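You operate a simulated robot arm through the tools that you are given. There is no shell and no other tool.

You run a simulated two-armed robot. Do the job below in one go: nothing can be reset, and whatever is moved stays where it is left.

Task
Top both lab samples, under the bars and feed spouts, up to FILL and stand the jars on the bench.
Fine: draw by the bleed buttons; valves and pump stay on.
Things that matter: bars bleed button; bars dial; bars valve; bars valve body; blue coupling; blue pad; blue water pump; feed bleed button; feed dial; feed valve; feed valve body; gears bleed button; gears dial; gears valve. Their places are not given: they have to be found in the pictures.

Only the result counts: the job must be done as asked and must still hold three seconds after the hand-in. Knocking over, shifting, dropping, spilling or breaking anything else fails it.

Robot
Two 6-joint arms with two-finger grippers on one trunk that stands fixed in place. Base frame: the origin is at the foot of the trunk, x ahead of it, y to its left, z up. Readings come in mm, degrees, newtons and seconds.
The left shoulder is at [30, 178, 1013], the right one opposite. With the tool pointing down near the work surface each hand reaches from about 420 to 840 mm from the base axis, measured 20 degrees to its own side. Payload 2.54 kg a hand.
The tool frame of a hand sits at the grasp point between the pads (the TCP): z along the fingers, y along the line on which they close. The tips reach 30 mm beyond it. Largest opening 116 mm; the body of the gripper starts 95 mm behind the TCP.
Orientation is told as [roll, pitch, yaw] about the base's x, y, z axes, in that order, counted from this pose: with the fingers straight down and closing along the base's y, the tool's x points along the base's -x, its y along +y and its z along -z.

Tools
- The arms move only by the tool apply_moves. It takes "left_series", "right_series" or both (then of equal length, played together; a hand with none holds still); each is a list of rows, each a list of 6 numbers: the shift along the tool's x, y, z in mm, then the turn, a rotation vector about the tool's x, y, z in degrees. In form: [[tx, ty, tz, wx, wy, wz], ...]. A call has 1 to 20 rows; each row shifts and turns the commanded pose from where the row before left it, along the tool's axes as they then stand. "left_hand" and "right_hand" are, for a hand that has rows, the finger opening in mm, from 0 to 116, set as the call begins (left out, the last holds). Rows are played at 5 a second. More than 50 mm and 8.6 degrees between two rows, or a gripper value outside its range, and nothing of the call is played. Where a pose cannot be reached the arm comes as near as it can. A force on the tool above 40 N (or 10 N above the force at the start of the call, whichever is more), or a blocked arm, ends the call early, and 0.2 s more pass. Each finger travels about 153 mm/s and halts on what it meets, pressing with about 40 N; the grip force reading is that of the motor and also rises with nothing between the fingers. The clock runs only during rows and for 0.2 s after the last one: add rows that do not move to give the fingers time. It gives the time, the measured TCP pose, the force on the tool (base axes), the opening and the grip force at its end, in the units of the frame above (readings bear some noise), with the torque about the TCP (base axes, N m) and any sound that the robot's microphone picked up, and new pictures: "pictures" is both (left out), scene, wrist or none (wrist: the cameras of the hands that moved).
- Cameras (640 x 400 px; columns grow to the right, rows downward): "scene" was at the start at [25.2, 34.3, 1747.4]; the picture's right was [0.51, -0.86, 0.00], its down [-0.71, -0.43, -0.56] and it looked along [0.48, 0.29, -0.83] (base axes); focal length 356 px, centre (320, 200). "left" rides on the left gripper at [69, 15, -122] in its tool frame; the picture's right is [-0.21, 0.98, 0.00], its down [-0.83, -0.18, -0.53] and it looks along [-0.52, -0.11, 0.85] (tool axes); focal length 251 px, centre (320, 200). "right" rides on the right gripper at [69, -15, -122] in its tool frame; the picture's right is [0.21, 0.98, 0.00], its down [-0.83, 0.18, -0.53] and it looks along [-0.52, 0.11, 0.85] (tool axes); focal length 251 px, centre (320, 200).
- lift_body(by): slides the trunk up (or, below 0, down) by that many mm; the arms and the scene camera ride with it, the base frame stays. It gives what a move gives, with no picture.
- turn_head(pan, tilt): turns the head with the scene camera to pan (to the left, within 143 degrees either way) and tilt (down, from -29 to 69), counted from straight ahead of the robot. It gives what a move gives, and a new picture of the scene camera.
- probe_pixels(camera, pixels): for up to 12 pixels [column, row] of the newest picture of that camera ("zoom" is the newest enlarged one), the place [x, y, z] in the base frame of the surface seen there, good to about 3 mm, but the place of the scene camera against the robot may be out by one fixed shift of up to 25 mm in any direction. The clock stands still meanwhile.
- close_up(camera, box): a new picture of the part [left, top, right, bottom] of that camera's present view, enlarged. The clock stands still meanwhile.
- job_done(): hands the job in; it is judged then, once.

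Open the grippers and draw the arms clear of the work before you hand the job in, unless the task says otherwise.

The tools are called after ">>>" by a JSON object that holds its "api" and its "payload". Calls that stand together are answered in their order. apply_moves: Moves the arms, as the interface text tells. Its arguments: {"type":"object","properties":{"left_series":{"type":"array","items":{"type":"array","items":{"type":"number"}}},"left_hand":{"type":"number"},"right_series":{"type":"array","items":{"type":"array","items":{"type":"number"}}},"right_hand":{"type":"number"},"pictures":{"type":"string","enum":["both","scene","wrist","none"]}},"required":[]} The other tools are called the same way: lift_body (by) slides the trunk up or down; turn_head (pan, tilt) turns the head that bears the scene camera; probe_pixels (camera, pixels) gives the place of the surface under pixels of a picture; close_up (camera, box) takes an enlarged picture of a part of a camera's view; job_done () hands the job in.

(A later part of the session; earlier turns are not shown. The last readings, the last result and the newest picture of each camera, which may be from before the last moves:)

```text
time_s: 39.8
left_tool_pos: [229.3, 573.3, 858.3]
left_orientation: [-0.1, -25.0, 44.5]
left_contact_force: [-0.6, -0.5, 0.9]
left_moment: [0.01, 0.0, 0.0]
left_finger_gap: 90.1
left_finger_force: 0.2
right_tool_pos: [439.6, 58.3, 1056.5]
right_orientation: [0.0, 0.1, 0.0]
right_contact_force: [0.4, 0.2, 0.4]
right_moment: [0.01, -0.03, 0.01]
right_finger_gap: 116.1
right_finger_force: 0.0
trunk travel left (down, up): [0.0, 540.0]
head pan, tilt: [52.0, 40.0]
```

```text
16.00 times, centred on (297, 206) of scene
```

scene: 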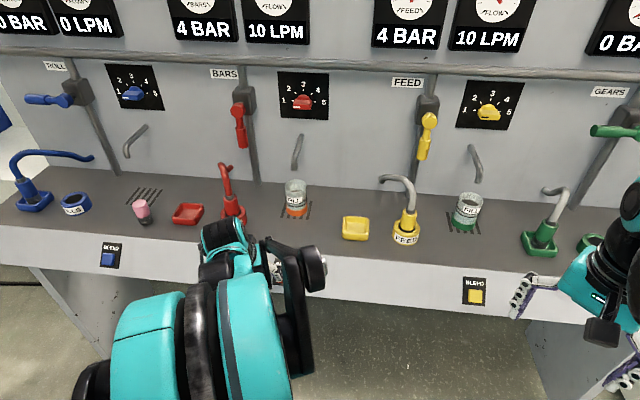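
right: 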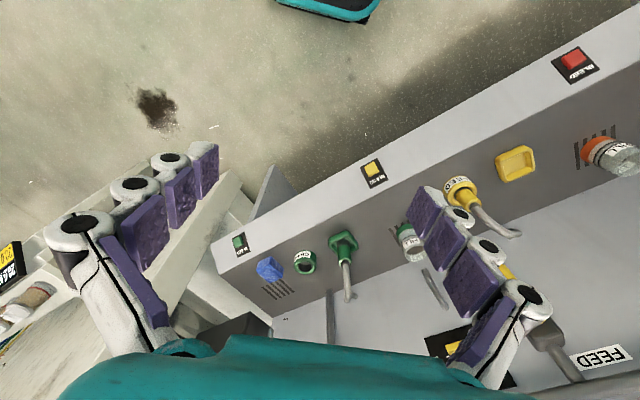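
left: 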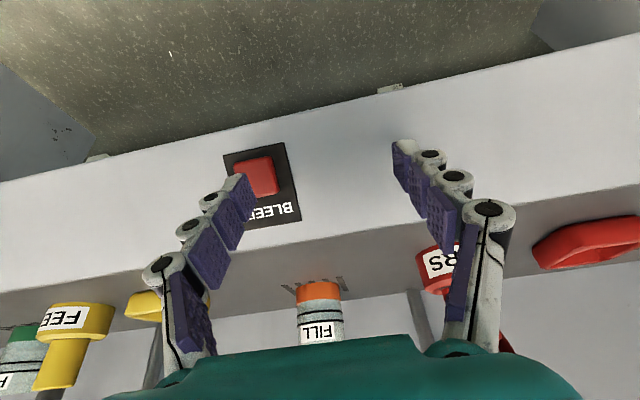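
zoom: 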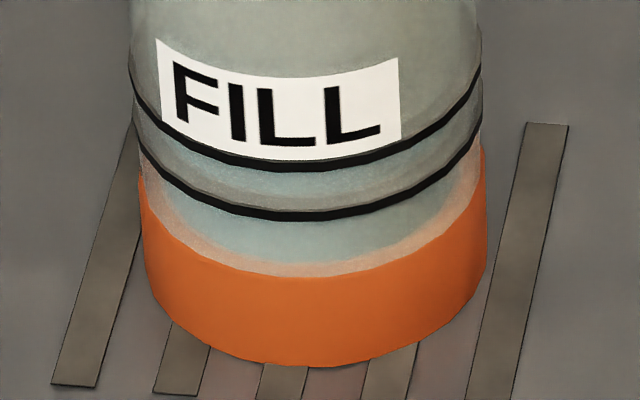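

To read the level edge-on I need the camera lower and flatter, so I'll try tilting the left hand further to about 41° here, clear of the button.

>>> {"api": "apply_moves", "payload": {"left_series": [[0, 0, -10, 0, -5, 0], [0, 0, 0, 0, -5.5, 0], [0, 0, 0, 0, -5.5, 0], [0, 0, 0, 0, 0, 0]], "pictures": "wrist"}}

>>> {"api": "close_up", "payload": {"camera": "left", "box": [280, 220, 360, 320]}}

```text
time_s: 40.8
left_tool_pos: [227.2, 570.0, 867.7]
left_orientation: [-0.1, -41.1, 44.4]
left_contact_force: [-0.1, 0.7, -0.5]
left_moment: [-0.02, 0.01, -0.03]
left_finger_gap: 89.9
left_finger_force: 0.1
right_tool_pos: [439.4, 57.7, 1055.8]
right_orientation: [0.0, 0.0, -0.1]
right_contact_force: [0.1, 0.4, 0.6]
right_moment: [-0.01, 0.0, 0.03]
right_finger_gap: 116.0
right_finger_force: 0.1
trunk travel left (down, up): [0.0, 540.0]
head pan, tilt: [52.0, 40.0]
```

left: 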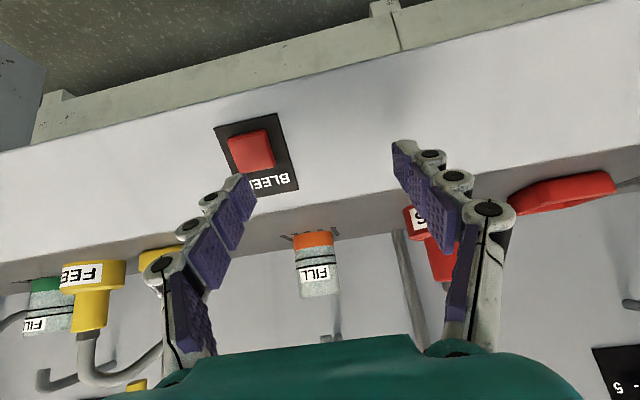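

```text
4.00 times, centred on (320, 270) of left
```

zoom: 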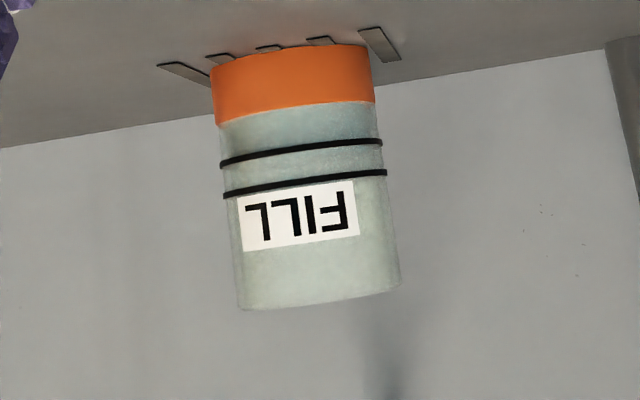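

This view shows the whole bars jar nearly side-on. Zooming on the line band.

>>> {"api": "close_up", "payload": {"camera": "left", "box": [296, 228, 344, 268]}}

>>> {"api": "close_up", "payload": {"camera": "left", "box": [20, 270, 80, 340]}}

```text
10.00 times, centred on (320, 248) of left
```

zoom: 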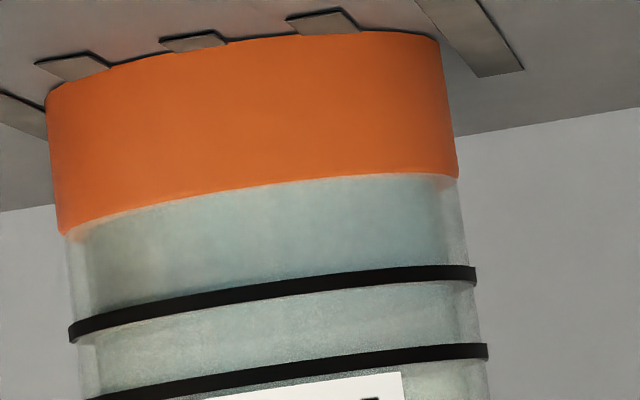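

```text
5.71 times, centred on (50, 305) of left
```

zoom: 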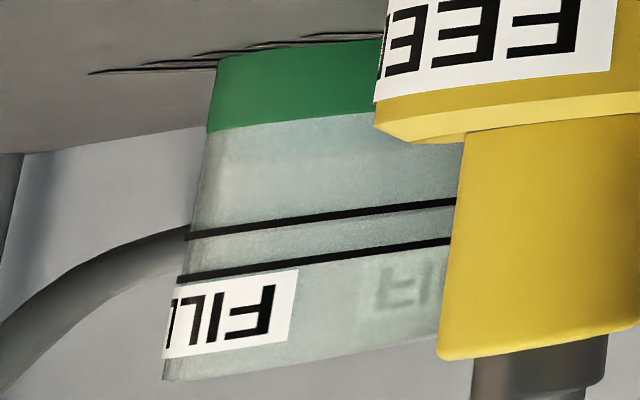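

The bars water column reaches about the lower line; it needs ~5 mm more to sit mid-band. I'll press from this flatter pose: align along the panel and advance to just above the button.

>>> {"api": "apply_moves", "payload": {"left_series": [[8.5, 0, 10, 0, 0, 0], [0, 0, 15, 0, 0, 0], [0, 0, 2, 0, 0, 0]], "pictures": "wrist"}}

>>> {"api": "close_up", "payload": {"camera": "left", "box": [190, 120, 370, 330]}}

```text
time_s: 41.6
left_tool_pos: [235.1, 576.8, 841.0]
left_orientation: [-0.2, -41.1, 44.6]
left_contact_force: [0.0, -0.2, -0.6]
left_moment: [-0.04, 0.0, -0.01]
left_finger_gap: 90.0
left_finger_force: 0.0
right_tool_pos: [438.3, 57.3, 1057.3]
right_orientation: [0.0, -0.1, 0.0]
right_contact_force: [-0.7, -0.8, 0.5]
right_moment: [0.01, -0.02, -0.01]
right_finger_gap: 116.2
right_finger_force: 0.1
trunk travel left (down, up): [0.0, 540.0]
head pan, tilt: [52.0, 40.0]
```

left: 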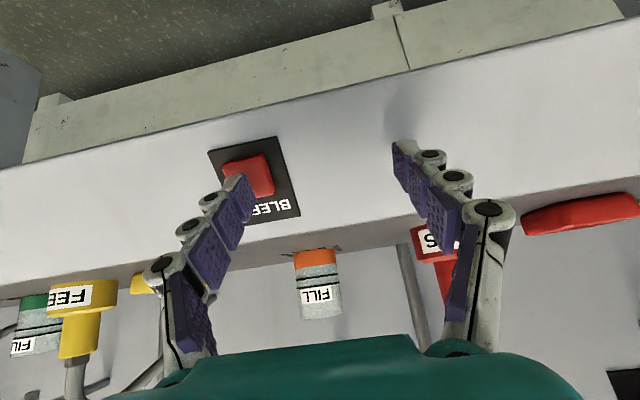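

```text
1.90 times, centred on (280, 225) of left
```

zoom: 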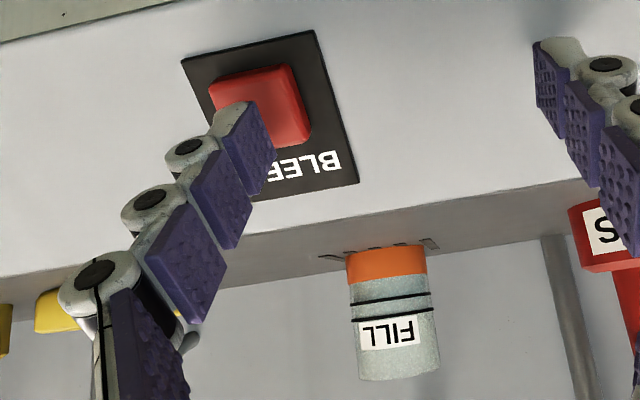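

The jar with its lines is visible at (318,290) beside the pressing finger. I'll take a baseline zoom, then creep 6 mm.

>>> {"api": "close_up", "payload": {"camera": "left", "box": [296, 246, 344, 286]}}

>>> {"api": "apply_moves", "payload": {"left_series": [[0, 0, 4, 0, 0, 0], [0, 0, 2, 0, 0, 0]], "pictures": "none"}}

```text
10.00 times, centred on (320, 266) of left
```

zoom: 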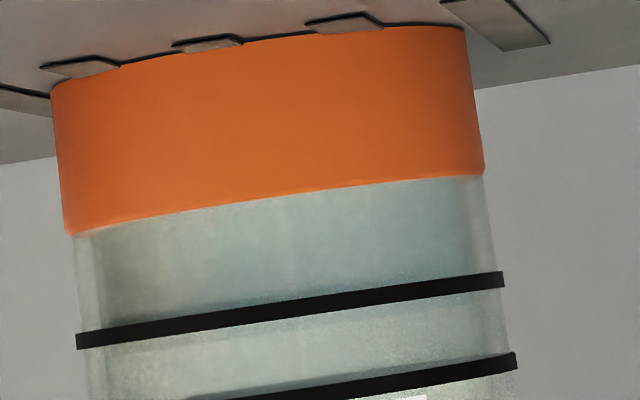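

```text
time_s: 42.2
left_tool_pos: [238.3, 580.8, 837.1]
left_orientation: [-0.2, -41.1, 44.5]
left_contact_force: [0.2, -0.3, 1.0]
left_moment: [-0.02, 0.02, 0.0]
left_finger_gap: 90.0
left_finger_force: 0.0
right_tool_pos: [437.7, 56.7, 1057.2]
right_orientation: [-0.1, 0.1, 0.0]
right_contact_force: [0.2, -0.1, 0.0]
right_moment: [-0.03, 0.0, -0.02]
right_finger_gap: 116.1
right_finger_force: 0.1
trunk travel left (down, up): [0.0, 540.0]
head pan, tilt: [52.0, 40.0]
```

No click yet. I'll creep 3 mm more and hold briefly, watching the stream.

>>> {"api": "apply_moves", "payload": {"left_series": [[0, 0, 3, 0, 0, 0]], "pictures": "wrist"}}

>>> {"api": "close_up", "payload": {"camera": "left", "box": [290, 250, 350, 330]}}

```text
time_s: 42.6
left_tool_pos: [240.3, 580.2, 834.0]
left_orientation: [-0.1, -41.0, 44.5]
left_contact_force: [0.4, -0.7, -0.6]
left_moment: [0.03, -0.01, -0.01]
left_finger_gap: 90.0
left_finger_force: 0.0
right_tool_pos: [438.8, 58.0, 1056.1]
right_orientation: [0.0, 0.0, 0.0]
right_contact_force: [1.0, -0.3, -0.4]
right_moment: [0.0, -0.03, -0.01]
right_finger_gap: 116.0
right_finger_force: 0.1
trunk travel left (down, up): [0.0, 540.0]
head pan, tilt: [52.0, 40.0]
```

left: 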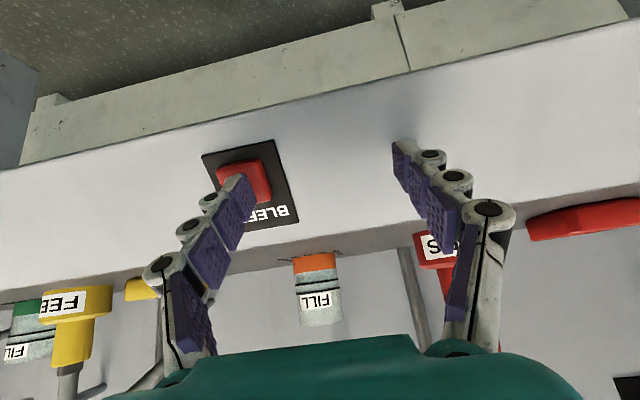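

```text
5.00 times, centred on (320, 290) of left
```

zoom: 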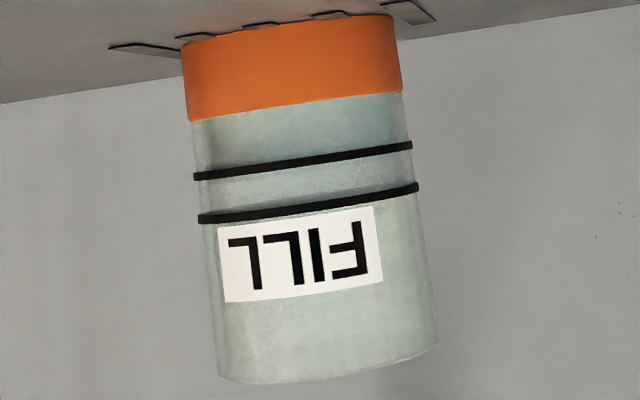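

Still not clicked. Creeping 2.5 mm more.

>>> {"api": "apply_moves", "payload": {"left_series": [[0, 0, 2.5, 0, 0, 0]], "pictures": "wrist"}}

>>> {"api": "close_up", "payload": {"camera": "left", "box": [290, 250, 350, 330]}}

```text
time_s: 43.0
left_tool_pos: [240.5, 582.9, 832.8]
left_orientation: [-0.1, -41.1, 44.4]
left_contact_force: [-1.2, -0.5, 0.6]
left_moment: [-0.03, -0.02, -0.04]
left_finger_gap: 90.2
left_finger_force: 0.1
right_tool_pos: [438.1, 57.8, 1057.2]
right_orientation: [0.0, -0.1, -0.1]
right_contact_force: [-0.3, 1.1, 0.0]
right_moment: [0.02, 0.03, 0.02]
right_finger_gap: 116.2
right_finger_force: 0.0
trunk travel left (down, up): [0.0, 540.0]
head pan, tilt: [52.0, 40.0]
heard: click
```

left: 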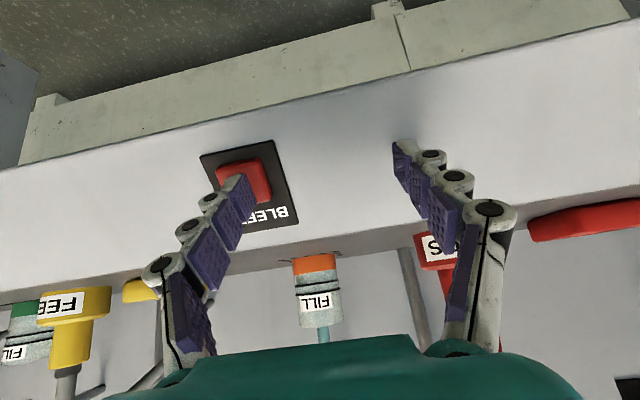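

```text
5.00 times, centred on (320, 290) of left
```

zoom: 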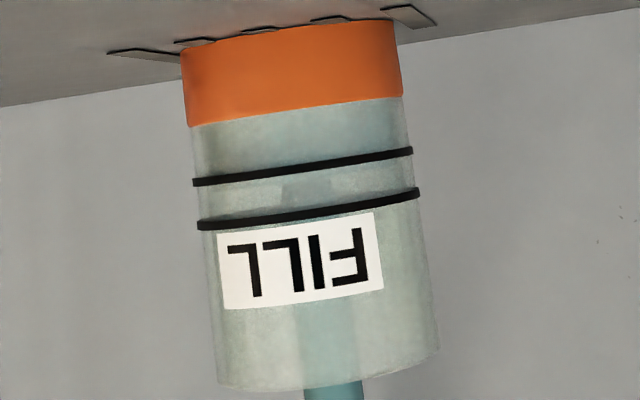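

Clicked: the stream is visible through the glass and ends at about y=178, just above the lower line (y≈167), so the surface is entering the band. I'll hold one more row (0.2 s), then retract and look.

>>> {"api": "apply_moves", "payload": {"left_series": [[0, 0, 0, 0, 0, 0], [0, 0, -10, 0, 0, 0], [0, 0, 0, 0, 0, 0]], "pictures": "wrist"}}

>>> {"api": "close_up", "payload": {"camera": "left", "box": [290, 250, 350, 330]}}

>>> {"api": "close_up", "payload": {"camera": "left", "box": [296, 254, 340, 294]}}

```text
time_s: 43.8
left_tool_pos: [237.0, 578.3, 840.8]
left_orientation: [-0.1, -41.0, 44.6]
left_contact_force: [0.2, -0.1, 0.2]
left_moment: [0.02, -0.02, -0.02]
left_finger_gap: 90.2
left_finger_force: 0.1
right_tool_pos: [438.9, 59.3, 1055.4]
right_orientation: [0.1, 0.0, -0.1]
right_contact_force: [-0.2, -0.3, 0.6]
right_moment: [-0.01, 0.0, -0.03]
right_finger_gap: 116.1
right_finger_force: 0.0
trunk travel left (down, up): [0.0, 540.0]
head pan, tilt: [52.0, 40.0]
```

left: 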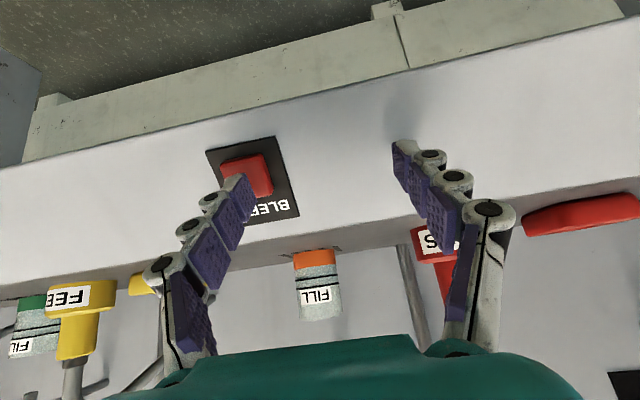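

```text
5.00 times, centred on (320, 290) of left
```

zoom: 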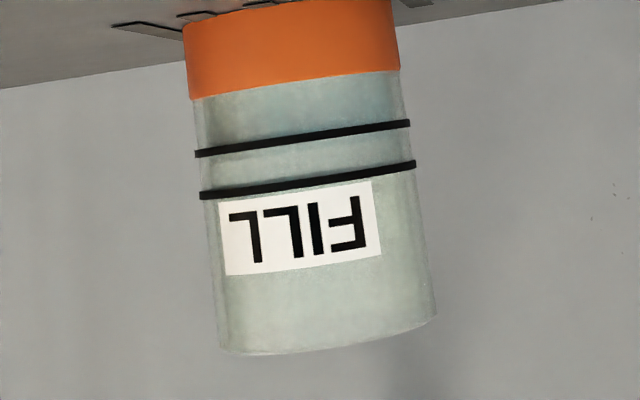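

```text
10.00 times, centred on (318, 274) of left
```

zoom: 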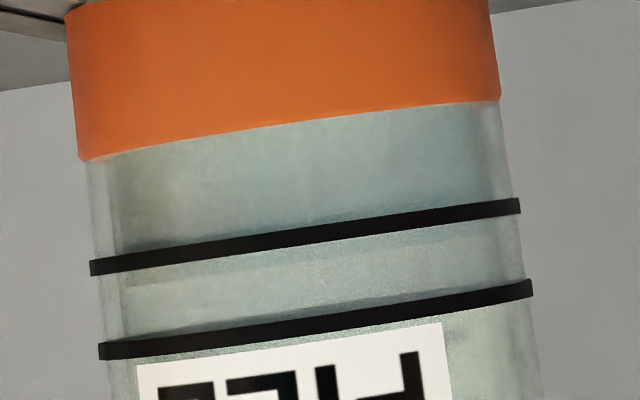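

I'll zoom harder on the band between the lines to find the water edge.

>>> {"api": "close_up", "payload": {"camera": "left", "box": [300, 268, 322, 292]}}

>>> {"api": "close_up", "payload": {"camera": "left", "box": [318, 264, 340, 288]}}

```text
16.00 times, centred on (311, 280) of left
```

zoom: 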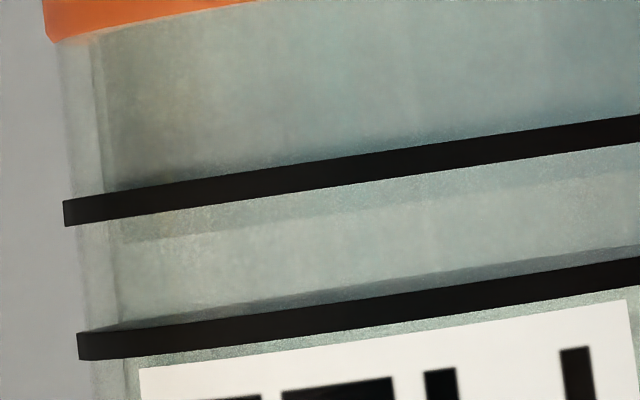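

```text
16.00 times, centred on (329, 276) of left
```

zoom: 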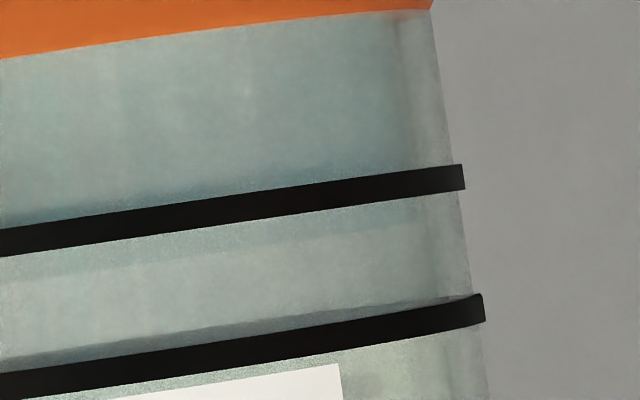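

A bluish strip now shows just above the lower line: the level is about a quarter into the band. One more short pulse (2 hold rows) should bring it to mid-band.

>>> {"api": "apply_moves", "payload": {"left_series": [[0, 0, 10.5, 0, 0, 0], [0, 0, 0, 0, 0, 0], [0, 0, 0, 0, 0, 0], [0, 0, -10.5, 0, 0, 0], [0, 0, 0, 0, 0, 0]], "pictures": "wrist"}}

>>> {"api": "close_up", "payload": {"camera": "left", "box": [300, 268, 322, 292]}}

>>> {"api": "close_up", "payload": {"camera": "left", "box": [318, 264, 340, 288]}}

```text
time_s: 45.0
left_tool_pos: [235.8, 577.4, 841.5]
left_orientation: [0.0, -41.0, 44.7]
left_contact_force: [-0.2, 0.3, -0.1]
left_moment: [0.04, -0.02, 0.02]
left_finger_gap: 90.1
left_finger_force: 0.1
right_tool_pos: [438.0, 58.1, 1057.0]
right_orientation: [-0.2, 0.0, 0.0]
right_contact_force: [0.3, 0.1, 0.7]
right_moment: [0.0, -0.04, -0.02]
right_finger_gap: 115.7
right_finger_force: 0.0
trunk travel left (down, up): [0.0, 540.0]
head pan, tilt: [52.0, 40.0]
heard: click
```

left: 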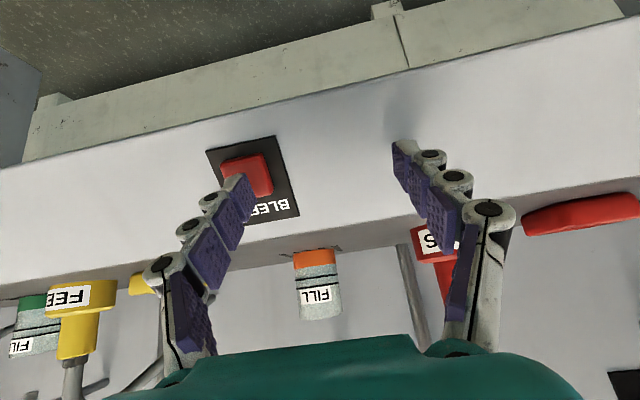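

```text
16.00 times, centred on (311, 280) of left
```

zoom: 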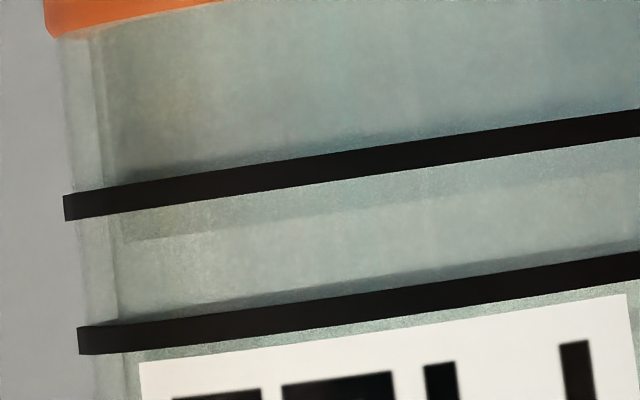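

```text
16.00 times, centred on (329, 276) of left
```

zoom: 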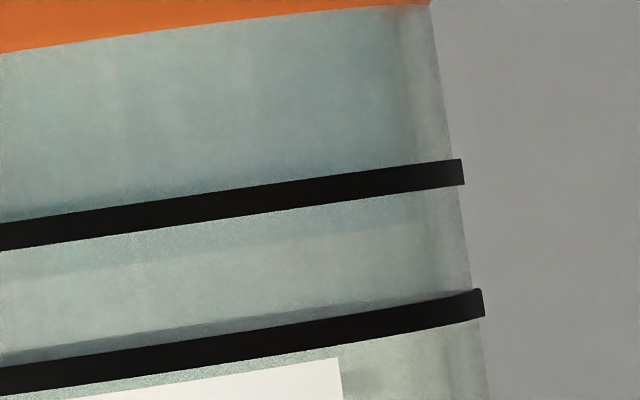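

The click was heard but the strip hardly grew, so the press may have been only marginal. I'll press 11.5 mm and look while held to see the stream.

>>> {"api": "apply_moves", "payload": {"left_series": [[0, 0, 11.5, 0, 0, 0]], "pictures": "wrist"}}

>>> {"api": "close_up", "payload": {"camera": "left", "box": [290, 250, 350, 330]}}

>>> {"api": "close_up", "payload": {"camera": "left", "box": [304, 268, 336, 300]}}

```text
time_s: 45.4
left_tool_pos: [242.5, 583.5, 831.3]
left_orientation: [-0.1, -41.1, 44.5]
left_contact_force: [0.0, 0.0, 1.6]
left_moment: [-0.03, -0.1, -0.04]
left_finger_gap: 91.3
left_finger_force: 0.5
right_tool_pos: [438.7, 58.1, 1058.1]
right_orientation: [0.0, 0.0, 0.0]
right_contact_force: [0.1, 0.0, -0.8]
right_moment: [0.02, -0.03, -0.02]
right_finger_gap: 116.0
right_finger_force: 0.1
trunk travel left (down, up): [0.0, 540.0]
head pan, tilt: [52.0, 40.0]
heard: click
```

left: 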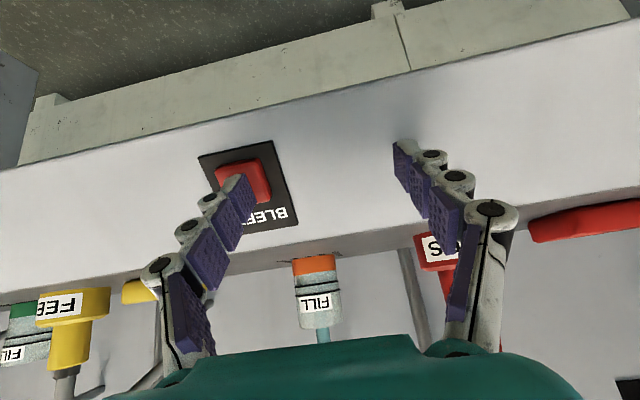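

```text
5.00 times, centred on (320, 290) of left
```

zoom: 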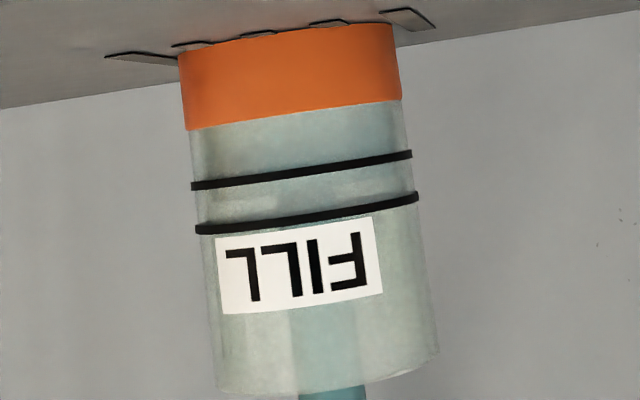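

```text
12.50 times, centred on (320, 284) of left
```

zoom: 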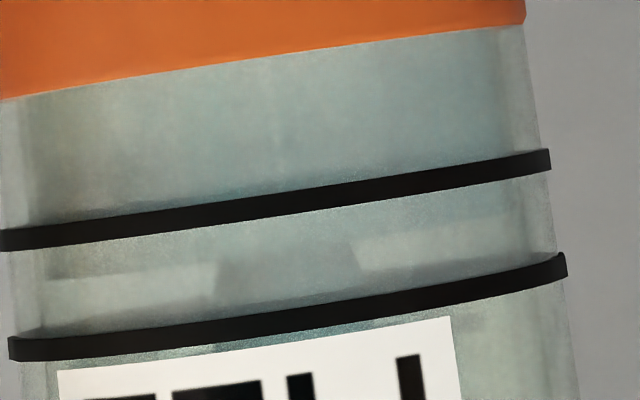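

Now the surface is clearly visible about halfway between the two lines (boundary at y≈277 left, ≈235 right). I'll release immediately.

>>> {"api": "apply_moves", "payload": {"left_series": [[0, 0, -20, 0, 0, 0], [0, 0, -15, 0, 0, 0], [0, 0, 0, 0, 0, 0]], "pictures": "both"}}

>>> {"api": "close_up", "payload": {"camera": "left", "box": [296, 228, 344, 268]}}

>>> {"api": "close_up", "payload": {"camera": "left", "box": [300, 240, 332, 268]}}

```text
time_s: 46.2
left_tool_pos: [224.2, 568.5, 860.5]
left_orientation: [0.0, -41.1, 44.4]
left_contact_force: [-0.7, 0.1, 0.4]
left_moment: [0.02, -0.02, 0.0]
left_finger_gap: 89.9
left_finger_force: 0.1
right_tool_pos: [438.9, 57.0, 1057.8]
right_orientation: [0.0, 0.0, 0.0]
right_contact_force: [0.4, 0.7, -0.2]
right_moment: [-0.03, 0.0, -0.01]
right_finger_gap: 116.2
right_finger_force: 0.2
trunk travel left (down, up): [0.0, 540.0]
head pan, tilt: [52.0, 40.0]
```

scene: 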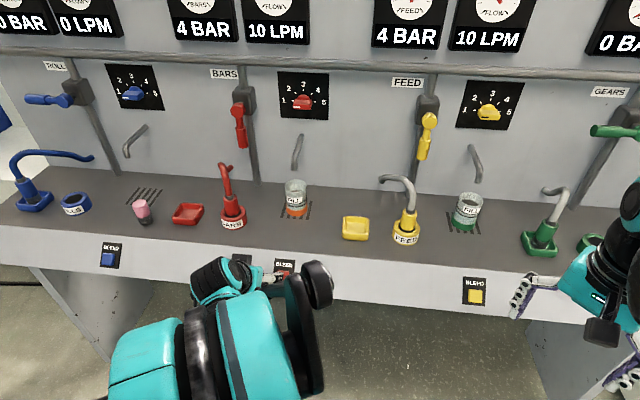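
left: 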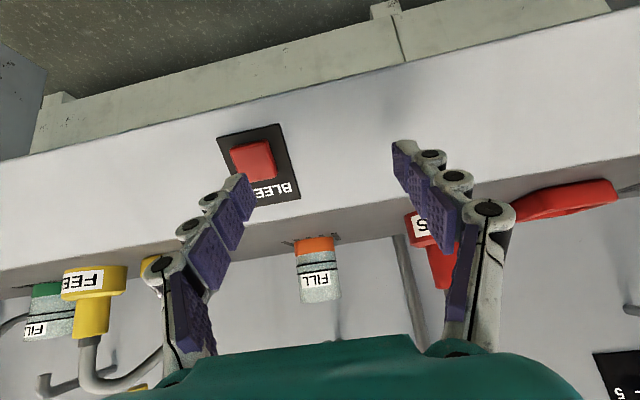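

```text
10.00 times, centred on (320, 248) of left
```

zoom: 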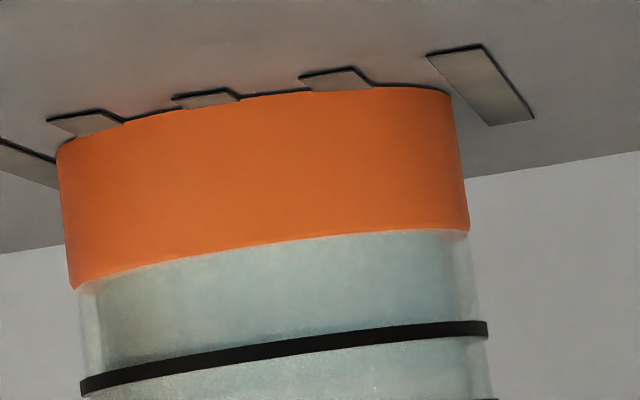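

```text
14.29 times, centred on (316, 254) of left
```

zoom: 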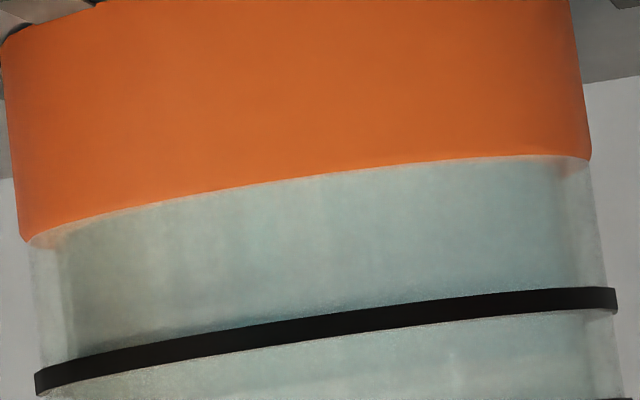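

Released. I'll zoom on the line band itself (around rows 255–285) to verify the final level.

>>> {"api": "close_up", "payload": {"camera": "left", "box": [298, 250, 342, 290]}}

>>> {"api": "close_up", "payload": {"camera": "left", "box": [300, 254, 322, 278]}}

>>> {"api": "close_up", "payload": {"camera": "left", "box": [318, 252, 340, 276]}}

```text
10.00 times, centred on (320, 270) of left
```

zoom: 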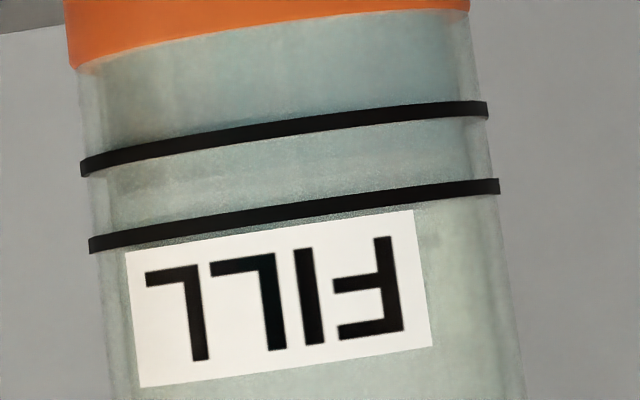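

```text
16.00 times, centred on (311, 266) of left
```

zoom: 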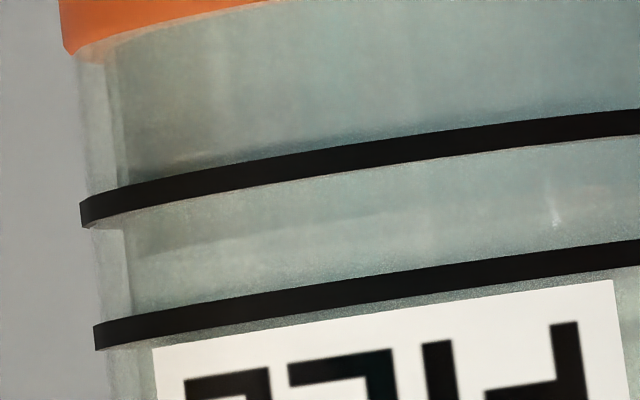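

```text
16.00 times, centred on (329, 264) of left
```

zoom: 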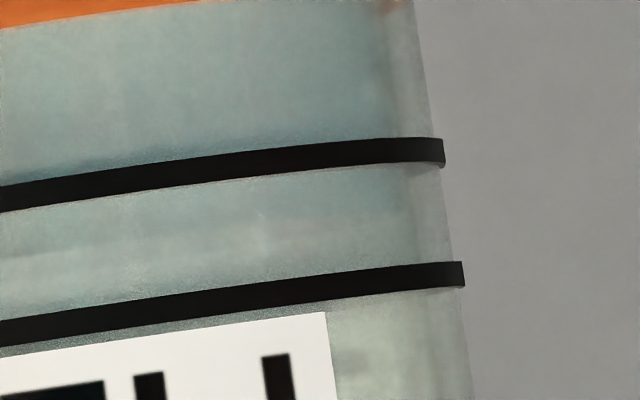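

The strip reaches about half the band. To confirm edge-on, I'll lower the camera to the level's height (hand down 16 mm, still clear of the button).

>>> {"api": "apply_moves", "payload": {"left_series": [[10.5, 0, 12.1, 0, 0, 0], [0, 0, 0, 0, 0, 0]], "pictures": "wrist"}}

>>> {"api": "close_up", "payload": {"camera": "left", "box": [300, 258, 340, 294]}}

>>> {"api": "close_up", "payload": {"camera": "left", "box": [300, 266, 322, 288]}}

>>> {"api": "close_up", "payload": {"camera": "left", "box": [316, 262, 338, 284]}}

```text
time_s: 46.8
left_tool_pos: [225.5, 568.6, 844.1]
left_orientation: [-0.1, -41.1, 44.4]
left_contact_force: [0.1, -0.9, 0.3]
left_moment: [0.01, 0.01, -0.04]
left_finger_gap: 89.7
left_finger_force: 0.1
right_tool_pos: [439.1, 57.9, 1057.5]
right_orientation: [0.0, -0.1, 0.0]
right_contact_force: [-0.4, 0.3, 0.3]
right_moment: [0.0, 0.02, -0.03]
right_finger_gap: 116.0
right_finger_force: 0.0
trunk travel left (down, up): [0.0, 540.0]
head pan, tilt: [52.0, 40.0]
```

left: 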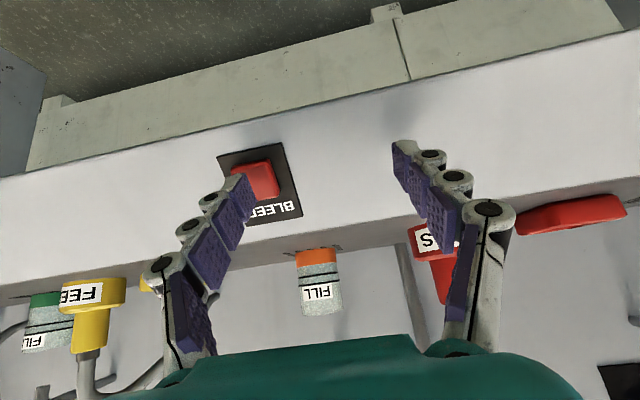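

```text
11.11 times, centred on (320, 276) of left
```

zoom: 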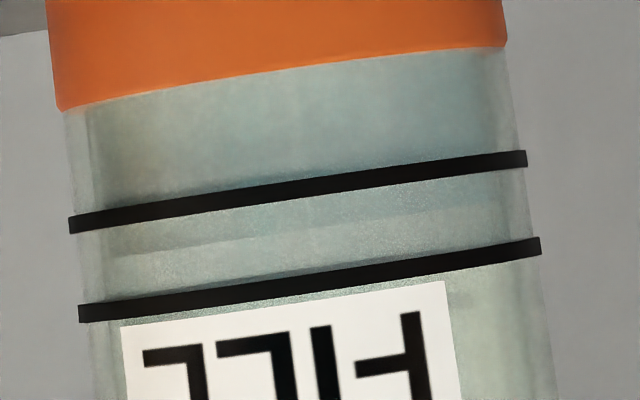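

```text
16.00 times, centred on (311, 277) of left
```

zoom: 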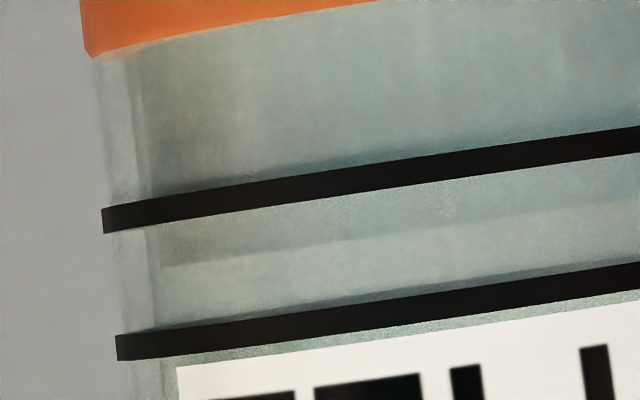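

```text
16.00 times, centred on (327, 273) of left
```

zoom: 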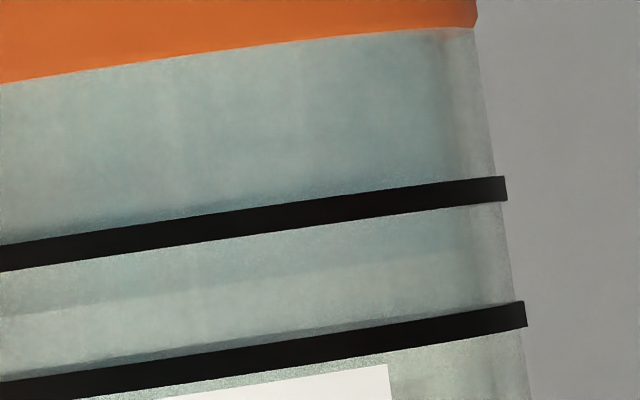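

Edge-on, the bars level sits at about 45% of the band between the lines, so the bars jar is filled. Next: raise the left hand 100 mm and slide it 462 mm along the bench to the feed station, while the right hand moves away to the right.

>>> {"api": "apply_moves", "payload": {"left_series": [[-21.9, 0, -25.2, 0, 0, 0], [-21.9, 0, -25.2, 0, 0, 0], [-21.9, 0, -25.2, 0, 0, 0], [0, 0, 0, 0, 0, 0], [0, 0, 0, 0, 0, 0], [0, -42, 0, 0, 0, 0], [0, -42, 0, 0, 0, 0], [0, -42, 0, 0, 0, 0], [0, -42, 0, 0, 0, 0], [0, -42, 0, 0, 0, 0], [0, 0, 0, 0, 0, 0]], "right_series": [[20, -40, 0, 0, 0, 0], [20, -40, 0, 0, 0, 0], [20, -40, 0, 0, 0, 0], [0, -45, 0, 0, 0, 0], [0, -45, 0, 0, 0, 0], [0, -40, 0, 0, 0, 0], [0, 0, 0, 0, 0, 0], [0, 0, 0, 0, 0, 0], [0, 0, 0, 0, 0, 0], [0, 0, 0, 0, 0, 0], [0, 0, 0, 0, 0, 0]], "pictures": "both"}}

```text
time_s: 49.2
left_tool_pos: [374.6, 419.5, 940.9]
left_orientation: [-0.1, -41.1, 44.6]
left_contact_force: [-0.5, -0.5, 0.1]
left_moment: [0.02, 0.02, 0.0]
left_finger_gap: 90.0
left_finger_force: 0.1
right_tool_pos: [378.7, -192.2, 1058.4]
right_orientation: [0.0, 0.0, 0.0]
right_contact_force: [0.6, 0.0, 0.2]
right_moment: [-0.03, -0.02, 0.0]
right_finger_gap: 115.8
right_finger_force: 0.1
trunk travel left (down, up): [0.0, 540.0]
head pan, tilt: [52.0, 40.0]
```

scene: 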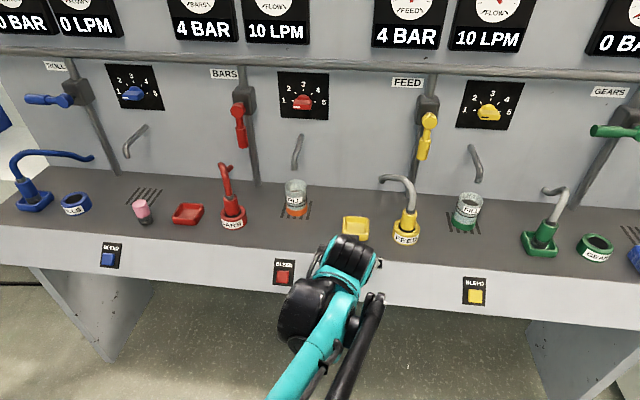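
right: 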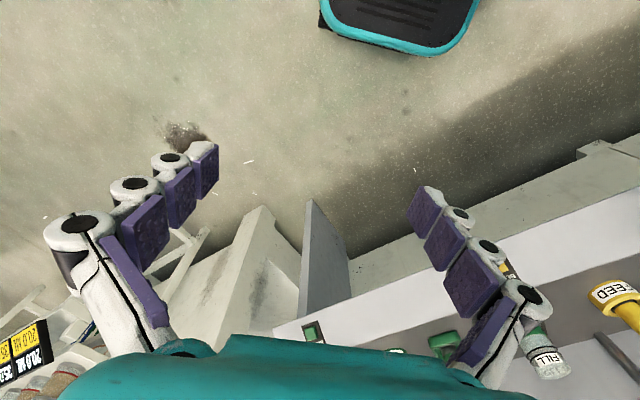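
left: 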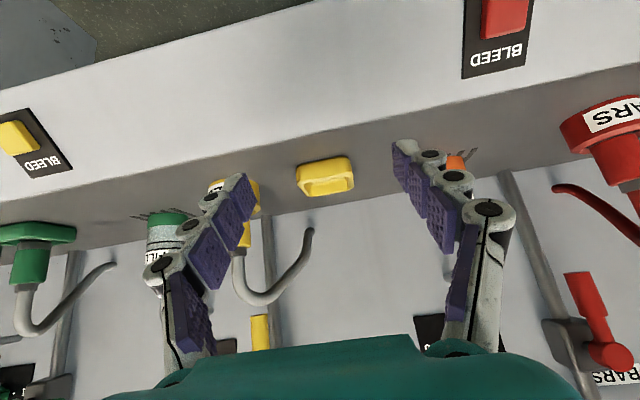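

Path is clear; I'll continue 252 mm further along the bench to the feed button.

>>> {"api": "apply_moves", "payload": {"left_series": [[0, -42, 0, 0, 0, 0], [0, -42, 0, 0, 0, 0], [0, -42, 0, 0, 0, 0], [0, -42, 0, 0, 0, 0], [0, -42, 0, 0, 0, 0], [0, -42, 0, 0, 0, 0], [0, 0, 0, 0, 0, 0]], "pictures": "both"}}

>>> {"api": "close_up", "payload": {"camera": "left", "box": [200, 20, 400, 300]}}

```text
time_s: 50.8
left_tool_pos: [547.6, 239.0, 943.7]
left_orientation: [-0.2, -41.1, 44.6]
left_contact_force: [0.9, 0.4, 0.5]
left_moment: [0.01, -0.02, 0.01]
left_finger_gap: 89.9
left_finger_force: 0.0
right_tool_pos: [377.4, -191.8, 1057.8]
right_orientation: [0.1, 0.0, 0.1]
right_contact_force: [0.7, 0.2, 0.5]
right_moment: [0.02, -0.01, 0.0]
right_finger_gap: 116.0
right_finger_force: 0.1
trunk travel left (down, up): [0.0, 540.0]
head pan, tilt: [52.0, 40.0]
```

scene: 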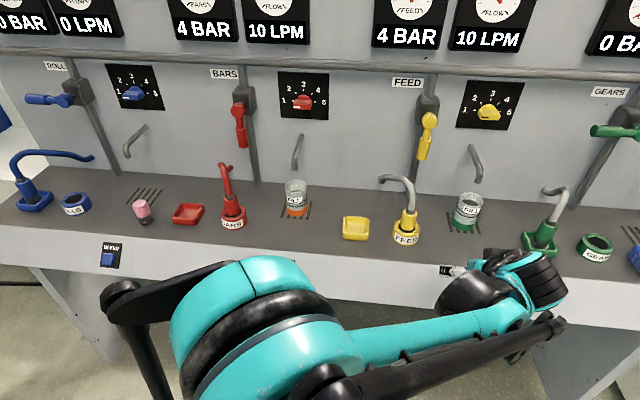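
left: 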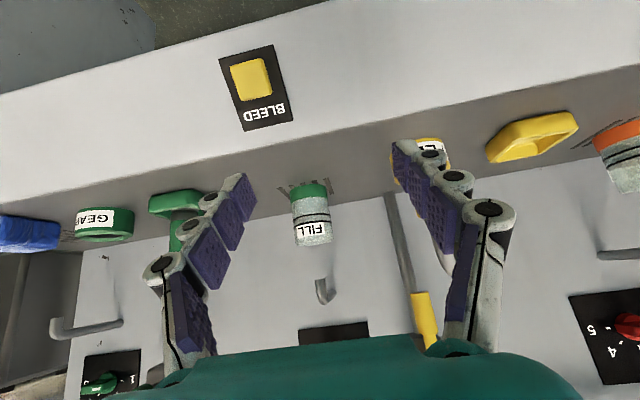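

```text
1.43 times, centred on (300, 160) of left
```

zoom: 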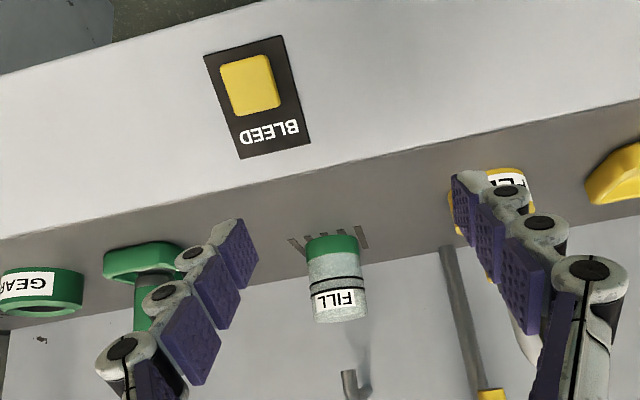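

The feed button is at (252,78) and the feed jar at (312,215) in the left view. I'll probe them before descending.

>>> {"api": "probe_pixels", "payload": {"camera": "left", "pixels": [[250, 78], [240, 70], [262, 68], [264, 90], [311, 192], [312, 210], [314, 235], [296, 205], [330, 205], [280, 60], [300, 100], [320, 140]]}}

```text
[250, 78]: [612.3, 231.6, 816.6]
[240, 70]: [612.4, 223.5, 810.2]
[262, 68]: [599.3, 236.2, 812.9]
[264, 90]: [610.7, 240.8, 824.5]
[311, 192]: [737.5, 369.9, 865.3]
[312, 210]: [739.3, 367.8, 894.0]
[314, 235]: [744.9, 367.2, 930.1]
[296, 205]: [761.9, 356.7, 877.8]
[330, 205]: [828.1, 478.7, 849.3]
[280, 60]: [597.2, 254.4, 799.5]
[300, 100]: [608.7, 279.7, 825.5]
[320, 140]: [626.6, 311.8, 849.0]
```

Feed button centre is (612,232,817), matching the plan. I'll descend to about 12 mm short of the button, where the camera is level with the fill lines.

>>> {"api": "apply_moves", "payload": {"left_series": [[18.1, 0, 29.2, 0, 0, 0], [18.1, 0, 29.2, 0, 0, 0], [9.1, 0, 14.6, 0, 0, 0], [9, 0, 14.5, 0, 0, 0], [0, 0, 0, 0, 0, 0]], "pictures": "both"}}

>>> {"api": "close_up", "payload": {"camera": "left", "box": [190, 120, 370, 330]}}

>>> {"api": "close_up", "payload": {"camera": "left", "box": [298, 254, 342, 294]}}

```text
time_s: 52.0
left_tool_pos: [560.9, 248.1, 841.7]
left_orientation: [-0.1, -41.1, 44.6]
left_contact_force: [0.0, 0.0, 0.3]
left_moment: [-0.01, 0.02, -0.04]
left_finger_gap: 89.8
left_finger_force: 0.0
right_tool_pos: [379.2, -193.0, 1057.5]
right_orientation: [0.1, -0.1, 0.0]
right_contact_force: [0.8, 0.7, -0.4]
right_moment: [0.02, -0.01, 0.01]
right_finger_gap: 116.0
right_finger_force: 0.0
trunk travel left (down, up): [0.0, 540.0]
head pan, tilt: [52.0, 40.0]
```

scene: 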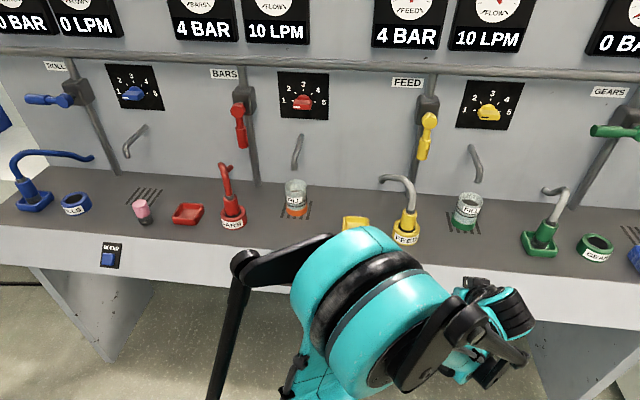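
left: 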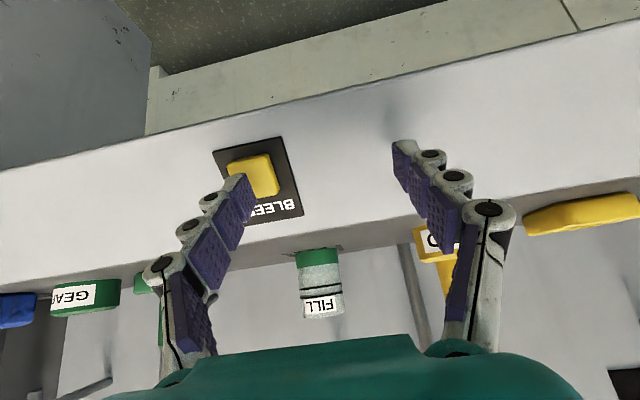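

```text
1.90 times, centred on (280, 225) of left
```

zoom: 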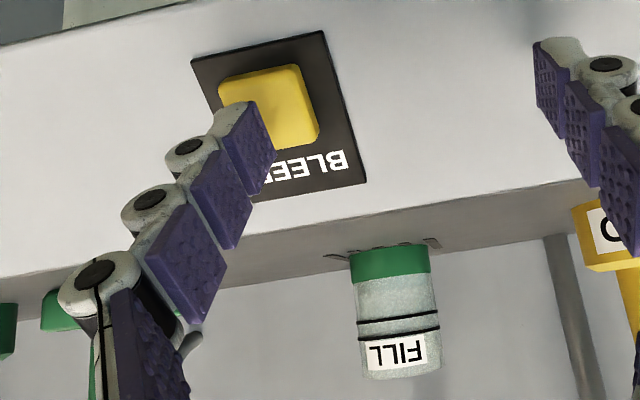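

```text
10.00 times, centred on (320, 274) of left
```

zoom: 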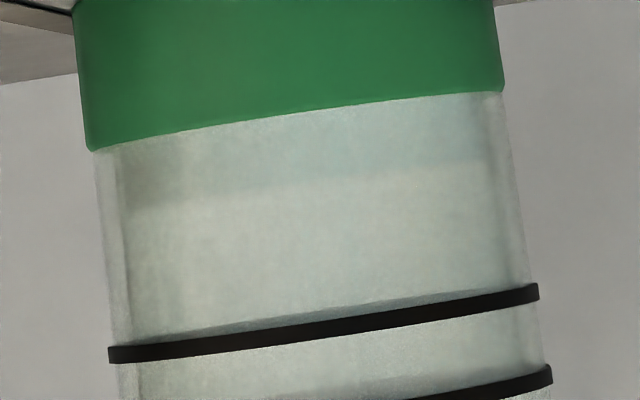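

The feed jar's level is clearly visible: the bluish column ends at y≈185 in the zoom, while the lines are at y≈322 and ≈395, so it needs ~175 px (~27 mm). I'll advance onto the button.

>>> {"api": "apply_moves", "payload": {"left_series": [[0, 0, 9, 0, 0, 0], [0, 0, 2, 0, 0, 0]], "pictures": "none"}}

```text
time_s: 52.6
left_tool_pos: [566.5, 254.7, 832.6]
left_orientation: [-0.1, -41.1, 44.4]
left_contact_force: [-0.3, -0.7, -0.2]
left_moment: [-0.01, -0.02, 0.02]
left_finger_gap: 90.3
left_finger_force: 0.1
right_tool_pos: [377.2, -193.1, 1058.5]
right_orientation: [0.0, 0.0, 0.1]
right_contact_force: [0.2, 0.0, 0.3]
right_moment: [0.02, -0.02, 0.0]
right_finger_gap: 115.7
right_finger_force: 0.1
trunk travel left (down, up): [0.0, 540.0]
head pan, tilt: [52.0, 40.0]
```

Not clicked yet; I'll push 3 mm more and look while held.

>>> {"api": "apply_moves", "payload": {"left_series": [[0, 0, 3, 0, 0, 0]], "pictures": "wrist"}}

>>> {"api": "close_up", "payload": {"camera": "left", "box": [290, 250, 350, 330]}}

```text
time_s: 53.0
left_tool_pos: [568.2, 255.6, 830.1]
left_orientation: [-0.2, -41.2, 44.5]
left_contact_force: [-0.7, -1.1, 1.8]
left_moment: [-0.03, -0.08, -0.06]
left_finger_gap: 90.6
left_finger_force: 0.2
right_tool_pos: [378.6, -192.0, 1056.7]
right_orientation: [0.0, 0.1, 0.0]
right_contact_force: [0.3, 0.5, 0.5]
right_moment: [-0.03, -0.01, 0.03]
right_finger_gap: 116.0
right_finger_force: 0.0
trunk travel left (down, up): [0.0, 540.0]
head pan, tilt: [52.0, 40.0]
heard: click
```

left: 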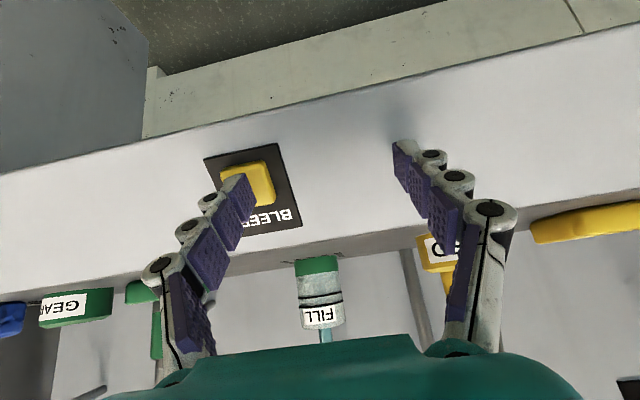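

```text
5.00 times, centred on (320, 290) of left
```

zoom: 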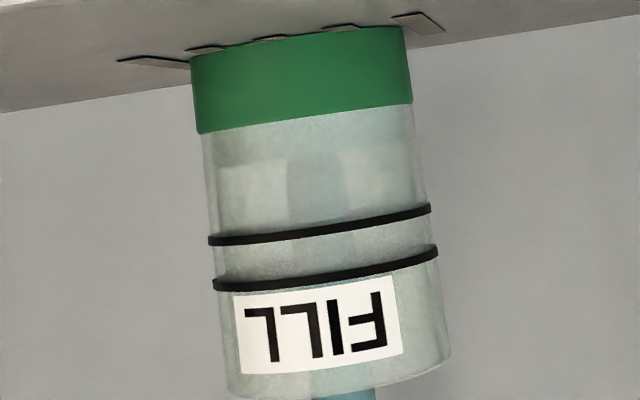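

Pressed: stream visible, surface at y≈157, lines at ≈227 and ≈272 (5x zoom). I'll hold 1.4 s and measure the rise.

>>> {"api": "apply_moves", "payload": {"left_series": [[0, 0, 0, 0, 0, 0], [0, 0, 0, 0, 0, 0], [0, 0, 0, 0, 0, 0], [0, 0, 0, 0, 0, 0], [0, 0, 0, 0, 0, 0], [0, 0, 0, 0, 0, 0]], "pictures": "wrist"}}

>>> {"api": "close_up", "payload": {"camera": "left", "box": [290, 250, 350, 330]}}

```text
time_s: 54.4
left_tool_pos: [567.7, 254.5, 830.3]
left_orientation: [-0.1, -41.0, 44.5]
left_contact_force: [-1.9, -0.6, 1.1]
left_moment: [-0.03, -0.03, -0.1]
left_finger_gap: 90.6
left_finger_force: 1.0
right_tool_pos: [378.9, -192.5, 1058.3]
right_orientation: [0.0, 0.0, 0.0]
right_contact_force: [-0.7, -0.2, -0.1]
right_moment: [0.0, -0.02, 0.02]
right_finger_gap: 116.0
right_finger_force: 0.0
trunk travel left (down, up): [0.0, 540.0]
head pan, tilt: [52.0, 40.0]
```

left: 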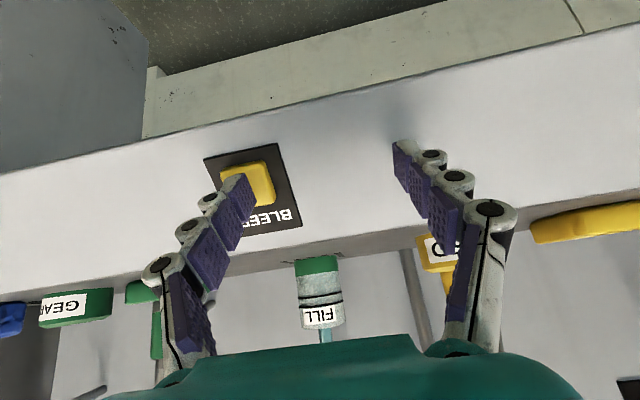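

```text
5.00 times, centred on (320, 290) of left
```

zoom: 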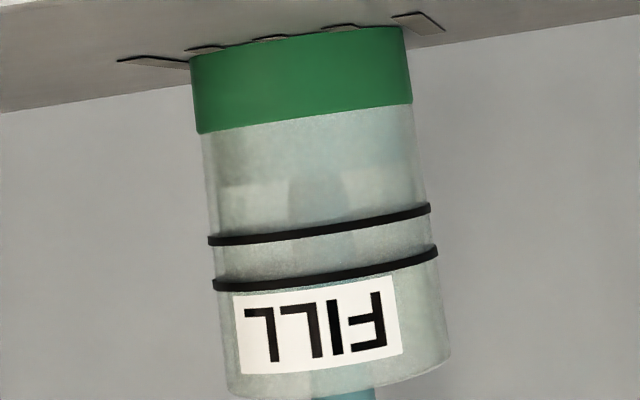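

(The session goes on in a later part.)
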